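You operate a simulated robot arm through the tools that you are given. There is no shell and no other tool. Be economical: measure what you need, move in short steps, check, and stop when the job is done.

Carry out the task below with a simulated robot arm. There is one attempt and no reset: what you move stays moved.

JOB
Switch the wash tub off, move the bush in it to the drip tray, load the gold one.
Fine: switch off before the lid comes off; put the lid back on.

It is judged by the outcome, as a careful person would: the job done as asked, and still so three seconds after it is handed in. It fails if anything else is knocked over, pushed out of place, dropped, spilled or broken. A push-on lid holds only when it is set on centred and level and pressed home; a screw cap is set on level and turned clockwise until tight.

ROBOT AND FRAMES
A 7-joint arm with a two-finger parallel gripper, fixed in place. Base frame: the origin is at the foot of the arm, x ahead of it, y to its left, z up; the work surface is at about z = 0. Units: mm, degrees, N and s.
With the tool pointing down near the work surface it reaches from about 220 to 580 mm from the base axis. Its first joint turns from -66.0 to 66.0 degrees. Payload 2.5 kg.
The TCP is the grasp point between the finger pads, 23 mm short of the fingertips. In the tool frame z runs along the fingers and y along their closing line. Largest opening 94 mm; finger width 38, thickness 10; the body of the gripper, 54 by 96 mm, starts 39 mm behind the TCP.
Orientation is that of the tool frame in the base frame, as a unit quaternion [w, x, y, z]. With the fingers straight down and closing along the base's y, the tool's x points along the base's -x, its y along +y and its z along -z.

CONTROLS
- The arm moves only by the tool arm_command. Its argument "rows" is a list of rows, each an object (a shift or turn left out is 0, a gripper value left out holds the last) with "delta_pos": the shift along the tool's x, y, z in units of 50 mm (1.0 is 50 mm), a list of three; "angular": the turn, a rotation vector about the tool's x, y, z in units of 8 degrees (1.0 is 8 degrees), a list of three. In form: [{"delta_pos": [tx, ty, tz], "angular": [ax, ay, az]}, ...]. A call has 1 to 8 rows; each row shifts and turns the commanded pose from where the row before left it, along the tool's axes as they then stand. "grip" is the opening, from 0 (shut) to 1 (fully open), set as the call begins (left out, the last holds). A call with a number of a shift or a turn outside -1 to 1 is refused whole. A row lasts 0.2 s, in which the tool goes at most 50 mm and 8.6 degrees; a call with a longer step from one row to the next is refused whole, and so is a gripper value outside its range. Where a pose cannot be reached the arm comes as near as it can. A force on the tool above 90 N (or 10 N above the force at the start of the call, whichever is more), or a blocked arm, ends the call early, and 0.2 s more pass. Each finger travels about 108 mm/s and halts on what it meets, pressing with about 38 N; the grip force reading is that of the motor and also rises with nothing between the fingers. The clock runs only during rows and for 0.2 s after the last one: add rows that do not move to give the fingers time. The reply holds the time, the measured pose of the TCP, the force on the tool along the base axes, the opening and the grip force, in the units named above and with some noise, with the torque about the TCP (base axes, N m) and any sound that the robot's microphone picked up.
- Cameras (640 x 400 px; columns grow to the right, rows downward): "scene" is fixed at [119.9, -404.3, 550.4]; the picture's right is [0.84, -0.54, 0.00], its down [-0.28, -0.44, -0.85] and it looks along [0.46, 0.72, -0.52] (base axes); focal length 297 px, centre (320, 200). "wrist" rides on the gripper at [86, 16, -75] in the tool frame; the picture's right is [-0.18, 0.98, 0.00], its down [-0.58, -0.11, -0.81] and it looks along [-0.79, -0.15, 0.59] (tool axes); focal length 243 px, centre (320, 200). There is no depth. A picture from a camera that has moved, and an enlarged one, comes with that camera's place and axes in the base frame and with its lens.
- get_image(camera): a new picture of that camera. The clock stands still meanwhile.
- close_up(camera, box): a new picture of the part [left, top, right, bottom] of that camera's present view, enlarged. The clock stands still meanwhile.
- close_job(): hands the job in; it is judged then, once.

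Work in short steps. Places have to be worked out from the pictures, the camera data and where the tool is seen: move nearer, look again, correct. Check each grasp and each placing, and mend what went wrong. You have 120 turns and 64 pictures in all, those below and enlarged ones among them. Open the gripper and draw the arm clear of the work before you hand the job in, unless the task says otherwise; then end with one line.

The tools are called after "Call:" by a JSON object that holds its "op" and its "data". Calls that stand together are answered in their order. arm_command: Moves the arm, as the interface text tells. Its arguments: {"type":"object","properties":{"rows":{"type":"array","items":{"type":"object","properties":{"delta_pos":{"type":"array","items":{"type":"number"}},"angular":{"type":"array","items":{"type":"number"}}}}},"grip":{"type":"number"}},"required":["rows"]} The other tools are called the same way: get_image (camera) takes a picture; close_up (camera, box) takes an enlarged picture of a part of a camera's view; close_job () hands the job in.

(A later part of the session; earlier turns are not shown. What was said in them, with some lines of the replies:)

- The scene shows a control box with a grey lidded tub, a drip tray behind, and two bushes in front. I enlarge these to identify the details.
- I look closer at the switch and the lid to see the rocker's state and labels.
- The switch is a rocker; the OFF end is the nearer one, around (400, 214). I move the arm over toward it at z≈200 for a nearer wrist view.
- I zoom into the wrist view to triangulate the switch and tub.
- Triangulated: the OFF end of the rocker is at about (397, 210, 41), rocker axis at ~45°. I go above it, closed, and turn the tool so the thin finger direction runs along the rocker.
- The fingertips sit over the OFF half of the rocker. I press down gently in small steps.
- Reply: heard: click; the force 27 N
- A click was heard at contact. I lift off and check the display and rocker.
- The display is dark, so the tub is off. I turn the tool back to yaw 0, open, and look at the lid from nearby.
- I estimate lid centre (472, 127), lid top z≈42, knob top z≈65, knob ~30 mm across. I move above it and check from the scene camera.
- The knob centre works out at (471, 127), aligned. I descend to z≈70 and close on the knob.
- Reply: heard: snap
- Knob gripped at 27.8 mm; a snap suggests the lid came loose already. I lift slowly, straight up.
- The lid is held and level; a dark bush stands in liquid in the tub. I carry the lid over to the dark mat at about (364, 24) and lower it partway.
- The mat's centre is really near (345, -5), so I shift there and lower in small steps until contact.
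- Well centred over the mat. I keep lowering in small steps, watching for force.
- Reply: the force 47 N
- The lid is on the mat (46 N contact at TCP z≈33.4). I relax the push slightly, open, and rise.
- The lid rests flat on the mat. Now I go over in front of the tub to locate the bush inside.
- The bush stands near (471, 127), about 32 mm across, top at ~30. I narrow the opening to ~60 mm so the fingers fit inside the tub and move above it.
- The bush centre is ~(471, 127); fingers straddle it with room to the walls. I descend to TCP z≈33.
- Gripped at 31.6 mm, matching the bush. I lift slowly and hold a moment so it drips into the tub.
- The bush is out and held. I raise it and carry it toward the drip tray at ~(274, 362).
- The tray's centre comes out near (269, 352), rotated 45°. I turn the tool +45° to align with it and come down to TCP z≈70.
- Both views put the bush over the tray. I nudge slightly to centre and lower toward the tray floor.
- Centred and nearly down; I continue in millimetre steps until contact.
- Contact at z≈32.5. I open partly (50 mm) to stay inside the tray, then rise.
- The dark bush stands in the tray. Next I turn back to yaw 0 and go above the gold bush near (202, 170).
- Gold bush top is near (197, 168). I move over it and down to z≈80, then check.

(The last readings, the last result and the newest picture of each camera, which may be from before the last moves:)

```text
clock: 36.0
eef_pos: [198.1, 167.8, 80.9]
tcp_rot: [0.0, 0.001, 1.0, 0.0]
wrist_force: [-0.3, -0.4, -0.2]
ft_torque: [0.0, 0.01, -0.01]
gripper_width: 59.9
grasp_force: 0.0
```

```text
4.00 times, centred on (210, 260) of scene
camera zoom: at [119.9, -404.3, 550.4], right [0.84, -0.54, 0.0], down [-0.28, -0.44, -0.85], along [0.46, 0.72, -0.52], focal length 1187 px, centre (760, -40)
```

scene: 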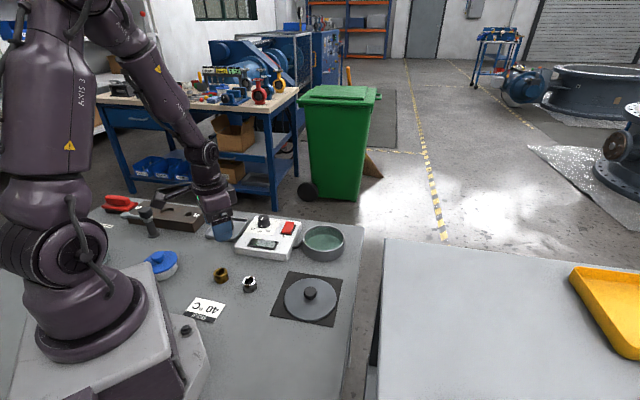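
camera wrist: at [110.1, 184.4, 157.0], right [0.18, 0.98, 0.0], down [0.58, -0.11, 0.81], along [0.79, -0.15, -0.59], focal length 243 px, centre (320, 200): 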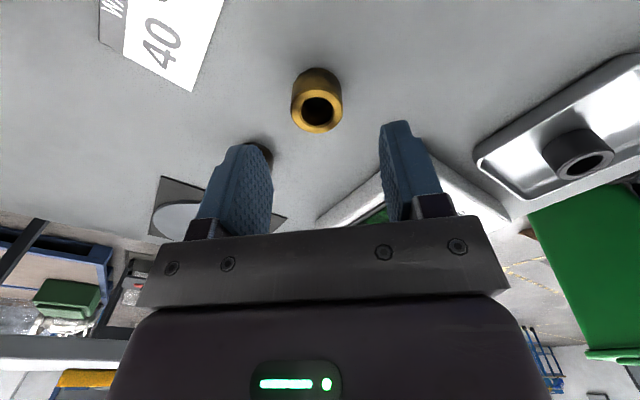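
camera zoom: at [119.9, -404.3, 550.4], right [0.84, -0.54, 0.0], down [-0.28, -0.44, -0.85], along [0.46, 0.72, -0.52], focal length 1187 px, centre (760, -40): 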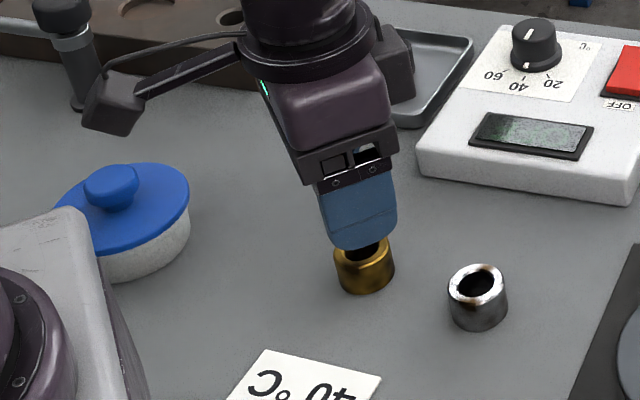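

Gold centre ≈ (195.5, 166.5). I correct slightly, descend to TCP z≈30, and close.

Call:
{"op": "arm_command", "data": {"rows": [{"delta_pos": [0.05, -0.02, 0.4]}, {"delta_pos": [0, 0, 0.35]}, {"delta_pos": [0, 0, 0.25]}]}}

Call:
{"op": "arm_command", "data": {"rows": [{}, {}, {}], "grip": 0}}

Call:
{"op": "arm_command", "data": {"rows": [{"delta_pos": [0, 0, -0.3]}, {"delta_pos": [0, 0, -0.7]}, {"delta_pos": [0, 0, -1]}, {"delta_pos": [0, 0, -0.8]}]}}

Call:
{"op": "get_image", "data": {"camera": "wrist"}}

Call:
{"op": "close_up", "data": {"camera": "scene", "box": [140, 170, 300, 310]}}

```text
clock: 36.8
eef_pos: [195.4, 167.0, 30.3]
tcp_rot: [0.0, 0.0, 1.0, 0.001]
wrist_force: [0.1, 0.3, -0.4]
ft_torque: [0.0, -0.04, 0.0]
gripper_width: 60.0
grasp_force: 0.1
```

```text
clock: 37.6
eef_pos: [194.7, 167.4, 32.1]
tcp_rot: [0.0, 0.001, 1.0, 0.0]
wrist_force: [0.9, 0.2, 0.0]
ft_torque: [-0.02, 0.0, 0.01]
gripper_width: 31.9
grasp_force: 37.8
```

```text
clock: 38.6
eef_pos: [195.2, 169.0, 172.5]
tcp_rot: [-0.001, 0.0, 1.0, 0.0]
wrist_force: [0.3, -0.5, -0.9]
ft_torque: [0.0, -0.05, 0.03]
gripper_width: 32.0
grasp_force: 38.1
```

```text
24 pictures are left
camera wrist: at [107.2, 184.3, 247.7], right [0.18, 0.98, 0.0], down [0.58, -0.11, 0.81], along [0.79, -0.15, -0.59], focal length 243 px, centre (320, 200)
```

wrist: 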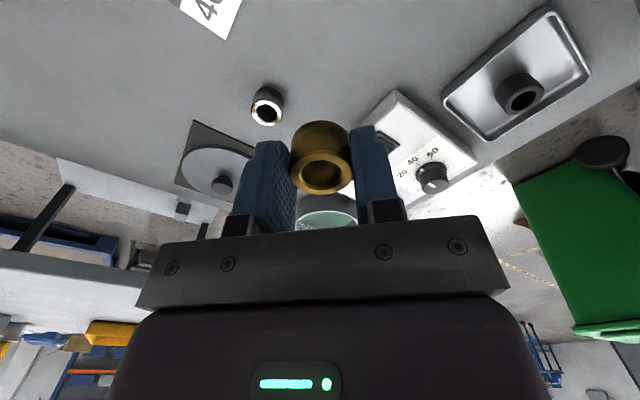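

```text
2.86 times, centred on (220, 240) of scene
camera zoom: at [120.0, -404.3, 550.4], right [0.84, -0.54, 0.0], down [-0.28, -0.44, -0.85], along [0.46, 0.72, -0.52], focal length 848 px, centre (606, 86)
```

zoom: 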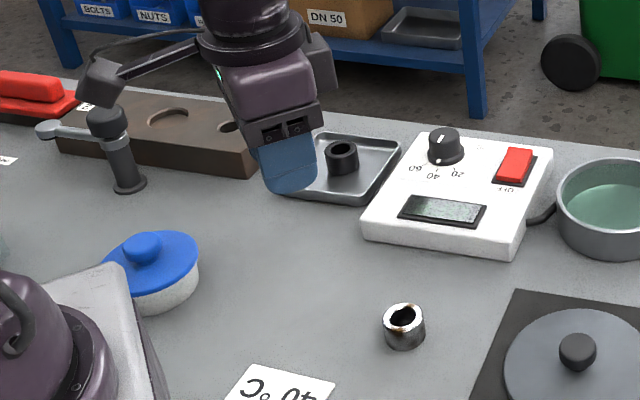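

Gold bush held. I carry it to above the tub at (470, 127).

Call:
{"op": "arm_command", "data": {"rows": [{"delta_pos": [-0.917, -0.135, 0]}, {"delta_pos": [-0.917, -0.135, 0]}, {"delta_pos": [-0.917, -0.135, 0]}, {"delta_pos": [-0.917, -0.135, 0]}, {"delta_pos": [-0.917, -0.135, 0]}, {"delta_pos": [-0.917, -0.135, 0]}, {"delta_pos": [0, 0, 0.7]}, {"delta_pos": [0, 0, 0.6]}]}}

Call:
{"op": "close_up", "data": {"camera": "scene", "box": [280, 180, 370, 270]}}

```text
clock: 40.4
eef_pos: [470.7, 126.0, 105.9]
tcp_rot: [0.0, -0.001, 1.0, 0.0]
wrist_force: [-0.4, -0.1, 0.0]
ft_torque: [0.0, -0.02, -0.03]
gripper_width: 31.7
grasp_force: 38.2
```

```text
4.44 times, centred on (325, 225) of scene
camera zoom: at [120.0, -404.3, 550.4], right [0.84, -0.54, 0.0], down [-0.28, -0.44, -0.85], along [0.46, 0.72, -0.52], focal length 1319 px, centre (298, 89)
```

zoom: 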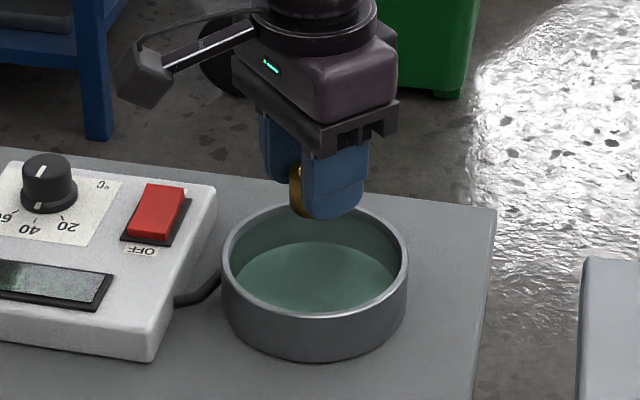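

Centred over the tub. I lower slowly into the liquid.

Call:
{"op": "arm_command", "data": {"rows": [{"delta_pos": [0, 0.02, 0.35]}, {"delta_pos": [0, 0, 0.3]}, {"delta_pos": [0, 0, 0.25]}, {"delta_pos": [0, 0, 0.2]}, {"delta_pos": [0, 0, 0.2]}]}}

Call:
{"op": "arm_command", "data": {"rows": [{"delta_pos": [0, 0, 0.05]}, {"delta_pos": [0, 0, 0.03]}]}}

```text
clock: 41.6
eef_pos: [470.0, 128.4, 41.1]
tcp_rot: [0.0, 0.0, 1.0, 0.001]
wrist_force: [0.6, -0.4, -0.8]
ft_torque: [0.04, 0.01, -0.02]
gripper_width: 31.8
grasp_force: 38.3
```

```text
clock: 42.2
eef_pos: [471.3, 128.3, 38.3]
tcp_rot: [0.0, 0.0, 1.0, 0.0]
wrist_force: [0.4, 0.1, -0.7]
ft_torque: [0.0, -0.03, 0.02]
gripper_width: 32.0
grasp_force: 37.9
```

Call:
{"op": "arm_command", "data": {"rows": [{"delta_pos": [0, 0, 0.03]}, {"delta_pos": [0, 0, 0.03]}]}}

Call:
{"op": "arm_command", "data": {"rows": [{"delta_pos": [0, 0, 0.03]}, {"delta_pos": [0, 0, 0.02]}]}}

```text
clock: 42.8
eef_pos: [471.5, 129.0, 34.8]
tcp_rot: [0.0, 0.0, 1.0, 0.0]
wrist_force: [-0.1, -0.1, 3.6]
ft_torque: [0.0, 0.12, -0.02]
gripper_width: 31.8
grasp_force: 37.9
```

```text
clock: 43.4
eef_pos: [471.7, 128.7, 34.4]
tcp_rot: [0.002, 0.0, 1.0, 0.001]
wrist_force: [-8.3, -2.3, 29.3]
ft_torque: [-0.11, 0.14, -0.03]
gripper_width: 32.1
grasp_force: 38.1
```

The gold bush is on the tub floor (contact at z≈34.5). I ease off, open to 60 mm within the tub, and rise slowly.

Call:
{"op": "arm_command", "data": {"rows": [{"delta_pos": [0, 0, -0.03]}, {}, {}], "grip": 0.6}}

Call:
{"op": "arm_command", "data": {"rows": [{"delta_pos": [0, 0, -0.3]}, {"delta_pos": [0, 0, -0.5]}, {"delta_pos": [0, 0, -0.6]}, {}, {}, {"delta_pos": [0, 0, -0.8]}]}}

Call:
{"op": "close_up", "data": {"camera": "scene", "box": [270, 180, 370, 270]}}

```text
clock: 44.2
eef_pos: [471.3, 126.9, 32.7]
tcp_rot: [-0.001, 0.0, 1.0, 0.0]
wrist_force: [-0.6, 0.8, 0.3]
ft_torque: [0.0, 0.0, 0.01]
gripper_width: 56.2
grasp_force: 0.0
```

```text
clock: 45.6
eef_pos: [469.8, 127.6, 143.5]
tcp_rot: [0.0, 0.0, 1.0, 0.0]
wrist_force: [-0.3, 0.2, -0.6]
ft_torque: [0.02, 0.0, -0.01]
gripper_width: 56.3
grasp_force: 0.1
```

```text
4.44 times, centred on (320, 225) of scene
camera zoom: at [120.0, -404.3, 550.4], right [0.84, -0.54, 0.0], down [-0.28, -0.44, -0.85], along [0.46, 0.72, -0.52], focal length 1319 px, centre (320, 89)
```

zoom: 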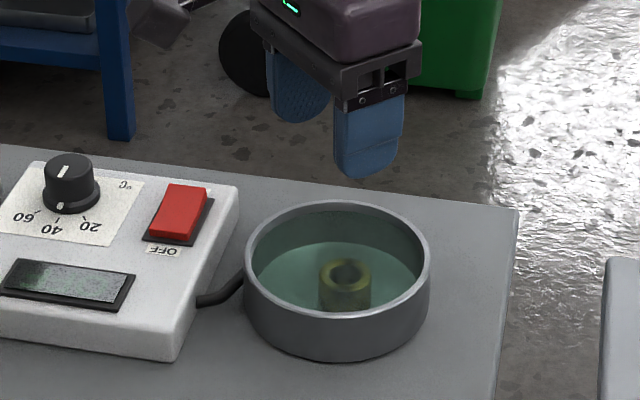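

The gold bush sits in the tub. Now I go back to the lid on the mat.

Call:
{"op": "arm_command", "data": {"rows": [{"delta_pos": [0.6175, -0.667, 0]}, {"delta_pos": [0.6175, -0.667, 0]}, {"delta_pos": [0.6175, -0.667, 0]}, {"delta_pos": [0.6175, -0.667, 0]}, {"delta_pos": [0, 0, 0.7]}, {}], "grip": 0.8}}

Call:
{"op": "close_up", "data": {"camera": "wrist", "box": [140, 0, 500, 225]}}

```text
clock: 47.0
eef_pos: [346.9, -6.9, 106.6]
tcp_rot: [0.0, 0.0, 1.0, 0.0]
wrist_force: [-0.3, 0.7, 0.3]
ft_torque: [-0.04, -0.01, 0.0]
gripper_width: 75.2
grasp_force: 0.1
```

```text
1.78 times, centred on (320, 112) of wrist
camera zoom: at [259.0, 9.2, 182.6], right [0.18, 0.98, 0.0], down [0.58, -0.11, 0.81], along [0.79, -0.15, -0.59], focal length 431 px, centre (320, 356)
```

zoom: 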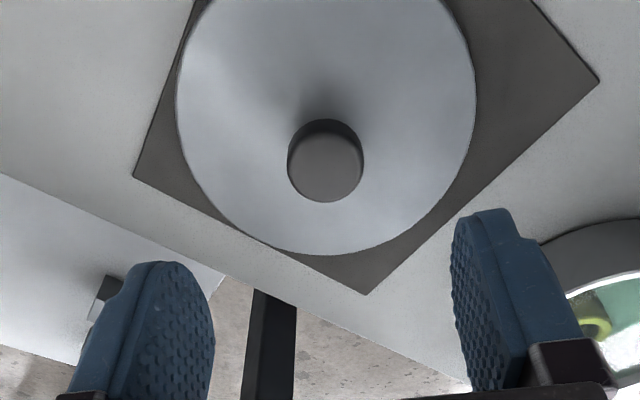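

The knob is directly under the gripper (347, -5). I descend to z≈35 and grip it.

Call:
{"op": "arm_command", "data": {"rows": [{"delta_pos": [0, 0.02, 0.5]}, {"delta_pos": [0, 0, 0.5]}, {"delta_pos": [0, 0, 0.28]}, {"delta_pos": [0, 0, 0.14]}]}}

Call:
{"op": "arm_command", "data": {"rows": [{}, {}, {}], "grip": 0}}

Call:
{"op": "arm_command", "data": {"rows": [{"delta_pos": [0, 0, -0.2]}, {"delta_pos": [0, 0, -0.6]}, {"delta_pos": [0, 0, -0.9]}, {"delta_pos": [0, 0, -0.8]}]}}

Call:
{"op": "close_up", "data": {"camera": "wrist", "box": [140, 0, 500, 225]}}

```text
clock: 48.0
eef_pos: [347.2, -2.8, 36.7]
tcp_rot: [0.0, -0.001, 1.0, 0.0]
wrist_force: [0.2, -0.4, 0.2]
ft_torque: [-0.01, -0.02, 0.01]
gripper_width: 75.2
grasp_force: 0.1
```

```text
clock: 48.8
eef_pos: [346.5, -4.8, 38.0]
tcp_rot: [0.001, 0.0, 1.0, 0.001]
wrist_force: [-0.2, 0.2, 0.1]
ft_torque: [-0.04, 0.02, -0.01]
gripper_width: 28.1
grasp_force: 38.1
```

```text
clock: 49.8
eef_pos: [347.7, -4.5, 163.0]
tcp_rot: [-0.001, 0.0, 1.0, 0.0]
wrist_force: [0.2, 0.0, -1.0]
ft_torque: [-0.02, -0.04, 0.02]
gripper_width: 28.2
grasp_force: 38.0
```

```text
1.78 times, centred on (320, 112) of wrist
camera zoom: at [259.7, 11.9, 239.0], right [0.18, 0.98, 0.0], down [0.58, -0.11, 0.81], along [0.79, -0.15, -0.59], focal length 431 px, centre (320, 356)
```

zoom: 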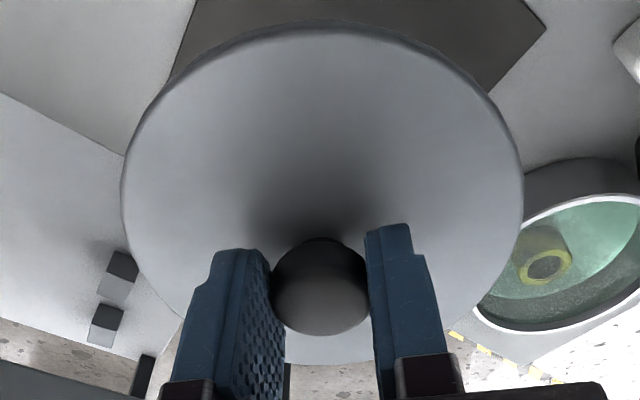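

Lid held level. I carry it to above the tub (471, 127) and lower to z≈105 for a check.

Call:
{"op": "arm_command", "data": {"rows": [{"delta_pos": [-0.62, 0.66, 0]}, {"delta_pos": [-0.62, 0.66, 0]}, {"delta_pos": [-0.62, 0.66, 0]}, {"delta_pos": [-0.62, 0.66, 0]}, {"delta_pos": [0, 0, 0.7]}, {"delta_pos": [0, 0, 0.5]}, {}]}}

Call:
{"op": "close_up", "data": {"camera": "scene", "box": [280, 190, 370, 270]}}

Call:
{"op": "get_image", "data": {"camera": "wrist"}}

```text
clock: 51.4
eef_pos: [471.3, 127.8, 102.1]
tcp_rot: [0.0, 0.0, 1.0, 0.0]
wrist_force: [-0.7, 0.7, -0.7]
ft_torque: [-0.01, 0.03, -0.01]
gripper_width: 28.1
grasp_force: 38.0
```

```text
5.00 times, centred on (325, 230) of scene
camera zoom: at [120.0, -404.3, 550.4], right [0.84, -0.54, 0.0], down [-0.28, -0.44, -0.85], along [0.46, 0.72, -0.52], focal length 1484 px, centre (295, 50)
```

zoom: 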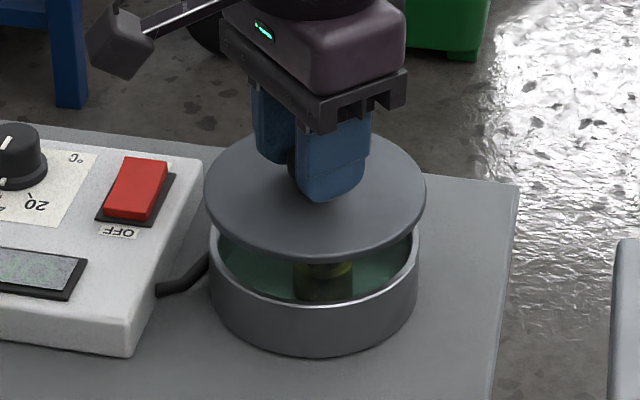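

```text
17 pictures are left
camera wrist: at [383.5, 143.7, 178.5], right [0.18, 0.98, 0.0], down [0.58, -0.11, 0.81], along [0.79, -0.15, -0.59], focal length 243 px, centre (320, 200)
```

wrist: 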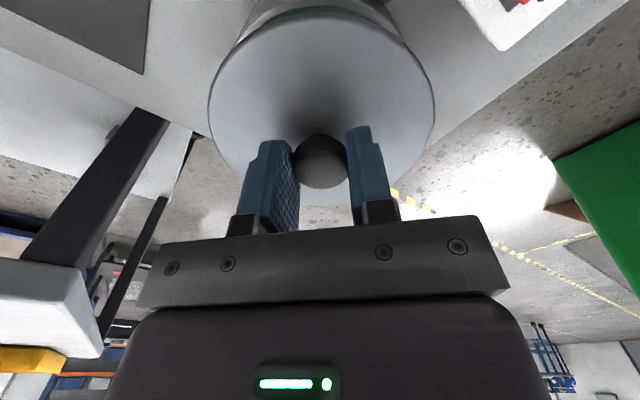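

Aligned to within about a millimetre. I lower slowly and look just before contact.

Call:
{"op": "arm_command", "data": {"rows": [{"delta_pos": [0, 0, 0.25]}, {"delta_pos": [0, 0, 0.12]}, {"delta_pos": [0, 0, 0.06]}, {}]}}

Call:
{"op": "close_up", "data": {"camera": "scene", "box": [290, 210, 362, 270]}}

Call:
{"op": "close_up", "data": {"camera": "wrist", "box": [190, 0, 450, 210]}}

```text
clock: 52.4
eef_pos: [471.7, 126.8, 80.7]
tcp_rot: [0.001, 0.0, 1.0, -0.001]
wrist_force: [0.6, -0.2, -0.1]
ft_torque: [0.02, -0.02, -0.01]
gripper_width: 27.8
grasp_force: 37.6
```

```text
6.67 times, centred on (326, 240) of scene
camera zoom: at [120.0, -404.3, 550.4], right [0.84, -0.54, 0.0], down [-0.28, -0.44, -0.85], along [0.46, 0.72, -0.52], focal length 1978 px, centre (280, -67)
```

zoom: 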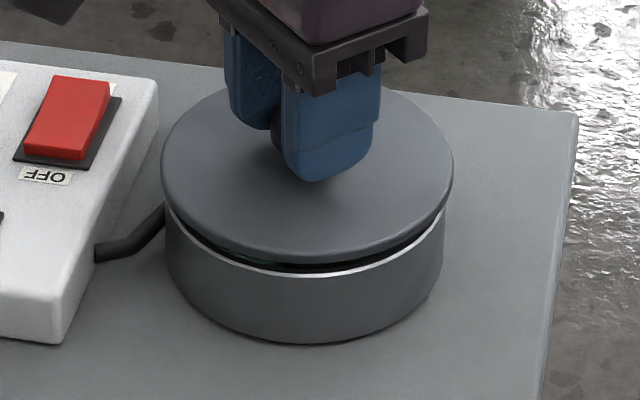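

```text
1.90 times, centred on (320, 105) of wrist
camera zoom: at [383.8, 143.3, 156.4], right [0.18, 0.98, 0.0], down [0.58, -0.11, 0.81], along [0.79, -0.15, -0.59], focal length 462 px, centre (320, 381)
```

zoom: 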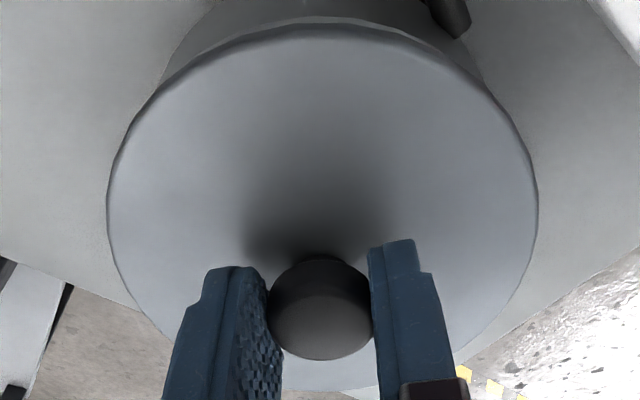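

Same alignment as the original placing. I press down in small steps.

Call:
{"op": "arm_command", "data": {"rows": [{"delta_pos": [0, 0, 0.06]}, {"delta_pos": [0, 0, 0.06]}, {"delta_pos": [0, 0, 0.04]}]}}

Call:
{"op": "arm_command", "data": {"rows": [{"delta_pos": [0, 0, 0.03]}, {"delta_pos": [0, 0, 0.03]}]}}

```text
clock: 53.2
eef_pos: [470.2, 129.0, 73.7]
tcp_rot: [-0.001, 0.0, 1.0, 0.0]
wrist_force: [-10.9, -2.5, 12.4]
ft_torque: [-0.03, -0.12, 0.0]
gripper_width: 27.9
grasp_force: 37.6
heard: snap
```

```text
clock: 53.8
eef_pos: [471.5, 127.7, 71.5]
tcp_rot: [-0.001, 0.0, 1.0, 0.0]
wrist_force: [-23.8, -5.6, 40.0]
ft_torque: [-0.14, 0.33, -0.07]
gripper_width: 28.3
grasp_force: 37.7
```

A snap was heard and it holds at 40 N. I ease off the load, open, and check.

Call:
{"op": "arm_command", "data": {"rows": [{"delta_pos": [0, 0, -0.05]}, {}]}}

Call:
{"op": "arm_command", "data": {"rows": [{}, {}, {}], "grip": 1}}

Call:
{"op": "arm_command", "data": {"rows": [{"delta_pos": [0, 0, -0.3]}, {"delta_pos": [0, 0, -0.6]}, {"delta_pos": [0, 0, -0.6]}]}}

Call:
{"op": "close_up", "data": {"camera": "scene", "box": [290, 210, 362, 270]}}

```text
clock: 54.4
eef_pos: [471.2, 126.5, 72.1]
tcp_rot: [-0.001, 0.0, 1.0, 0.0]
wrist_force: [-3.8, -1.2, 8.2]
ft_torque: [-0.01, 0.34, -0.04]
gripper_width: 28.0
grasp_force: 38.1
```

```text
clock: 55.2
eef_pos: [471.2, 127.8, 71.9]
tcp_rot: [0.0, 0.0, 1.0, 0.0]
wrist_force: [0.0, -0.5, 0.2]
ft_torque: [-0.01, 0.01, -0.03]
gripper_width: 94.2
grasp_force: 0.2
```

```text
clock: 56.0
eef_pos: [471.8, 127.7, 147.6]
tcp_rot: [-0.001, 0.0, 1.0, 0.0]
wrist_force: [0.5, 0.1, 0.1]
ft_torque: [-0.03, 0.01, -0.01]
gripper_width: 93.9
grasp_force: 0.0
```

```text
6.67 times, centred on (326, 240) of scene
camera zoom: at [120.0, -404.3, 550.4], right [0.84, -0.54, 0.0], down [-0.28, -0.44, -0.85], along [0.46, 0.72, -0.52], focal length 1978 px, centre (280, -67)
```

zoom: 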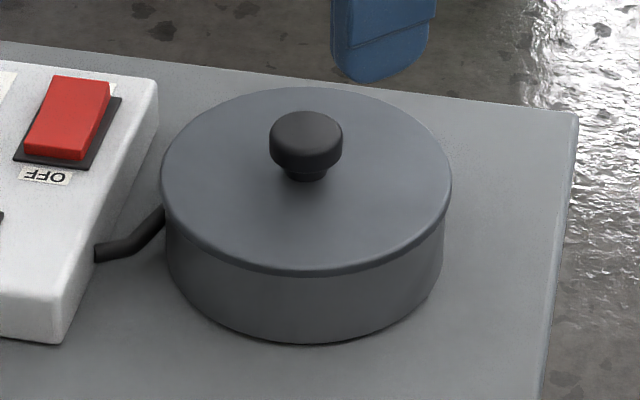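

The lid looks seated like before. To be sure it is home, I press the knob top with closed fingers.

Call:
{"op": "arm_command", "data": {"rows": [{}, {}, {}, {}, {"delta_pos": [0, 0, 0.6]}, {"delta_pos": [0, 0, 0.36]}], "grip": 0}}

Call:
{"op": "arm_command", "data": {"rows": [{"delta_pos": [0, 0, 0.08]}, {"delta_pos": [0, 0, 0.05]}, {"delta_pos": [0, 0, 0.05]}, {"delta_pos": [0, 0, 0.04]}]}}

```text
clock: 57.4
eef_pos: [471.4, 125.6, 98.6]
tcp_rot: [0.0, 0.0, 1.0, 0.001]
wrist_force: [0.8, -0.2, 0.0]
ft_torque: [0.01, -0.01, 0.02]
gripper_width: 0.0
grasp_force: 37.8
```

```text
clock: 58.4
eef_pos: [472.6, 127.6, 88.6]
tcp_rot: [0.0, 0.0, 1.0, 0.0]
wrist_force: [0.3, 0.5, 0.1]
ft_torque: [0.01, -0.03, 0.01]
gripper_width: 0.0
grasp_force: 38.5
```

Call:
{"op": "arm_command", "data": {"rows": [{"delta_pos": [0, 0, 0.04]}, {"delta_pos": [0, 0, 0.04]}, {"delta_pos": [0, 0, 0.04]}]}}

```text
clock: 59.2
eef_pos: [470.7, 127.3, 87.5]
tcp_rot: [0.0, 0.0, 1.0, 0.0]
wrist_force: [-35.9, -8.7, 66.0]
ft_torque: [-0.2, 0.64, 0.03]
gripper_width: 0.0
grasp_force: 37.6
```

66 N with no give: the lid is home. I lift off, open, and draw clear, then check everything.

Call:
{"op": "arm_command", "data": {"rows": [{"delta_pos": [0, 0, -0.1]}, {"delta_pos": [0, 0, -0.8]}, {"delta_pos": [0, 0, -1]}, {"delta_pos": [0, 0, -1]}, {"delta_pos": [0.9, -0.3, -0.2]}, {"delta_pos": [0.9, -0.3, -0.2]}, {"delta_pos": [0.5, -0.8, -0.2]}]}}

Call:
{"op": "arm_command", "data": {"rows": [{"delta_pos": [0, 0, -0.5]}, {}, {}, {}], "grip": 1}}

Call:
{"op": "close_up", "data": {"camera": "scene", "box": [80, 180, 370, 340]}}

Call:
{"op": "close_up", "data": {"camera": "scene", "box": [190, 200, 370, 310]}}

Call:
{"op": "close_up", "data": {"camera": "scene", "box": [296, 215, 352, 270]}}

```text
clock: 60.8
eef_pos: [356.1, 58.4, 257.2]
tcp_rot: [0.0, 0.0, 1.0, 0.0]
wrist_force: [-0.5, 0.1, -0.5]
ft_torque: [0.0, 0.0, 0.01]
gripper_width: 0.1
grasp_force: 38.4
```

```text
clock: 61.8
eef_pos: [356.2, 57.5, 283.3]
tcp_rot: [0.0, 0.0, 1.0, 0.0]
wrist_force: [-0.1, -0.3, 0.0]
ft_torque: [0.01, 0.0, -0.02]
gripper_width: 94.0
grasp_force: 0.0
```

```text
2.21 times, centred on (225, 260) of scene
camera zoom: at [119.9, -404.3, 550.4], right [0.84, -0.54, 0.0], down [-0.28, -0.44, -0.85], along [0.46, 0.72, -0.52], focal length 655 px, centre (530, 68)
```

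zoom: 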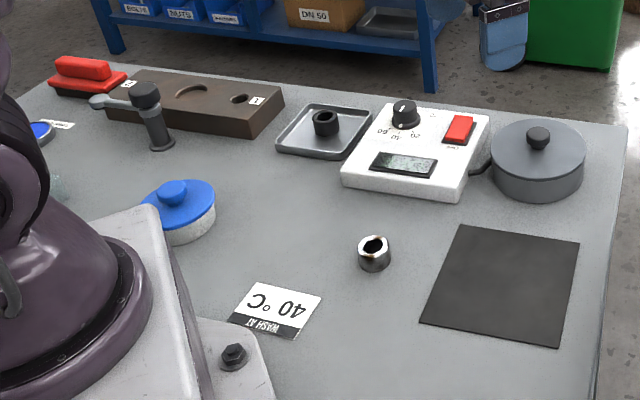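

```text
3.56 times, centred on (280, 255) of scene
camera zoom: at [119.9, -404.3, 550.4], right [0.84, -0.54, 0.0], down [-0.28, -0.44, -0.85], along [0.46, 0.72, -0.52], focal length 1055 px, centre (462, 4)
```

zoom: 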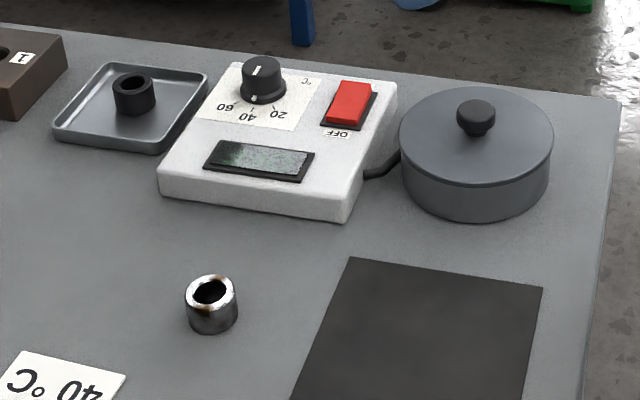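

```text
7.27 times, centred on (324, 242) of scene
camera zoom: at [119.9, -404.3, 550.4], right [0.84, -0.54, 0.0], down [-0.28, -0.44, -0.85], along [0.46, 0.72, -0.52], focal length 2158 px, centre (291, -109)
```

zoom: 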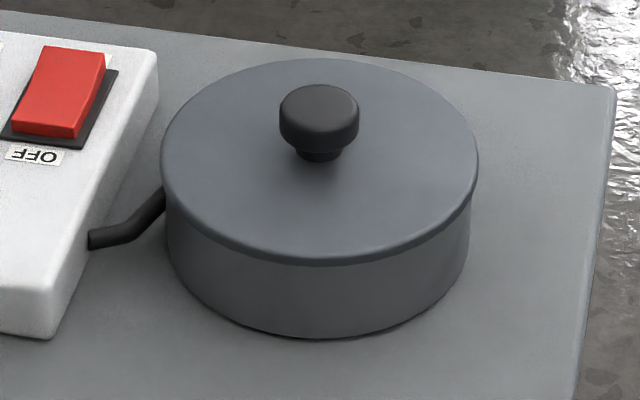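

Everything checks out: the lid sits exactly as it did originally, the tub is off, the dark bush is in the tray, the gold one is in the tub, and nothing else has moved. I hand the job in.

Call:
{"op": "close_job", "data": {}}

```text
The job is handed in.
```

The wash tub is switched off, its bush is in the drip tray, the gold bush is in the tub, and the lid is back on and pressed home.
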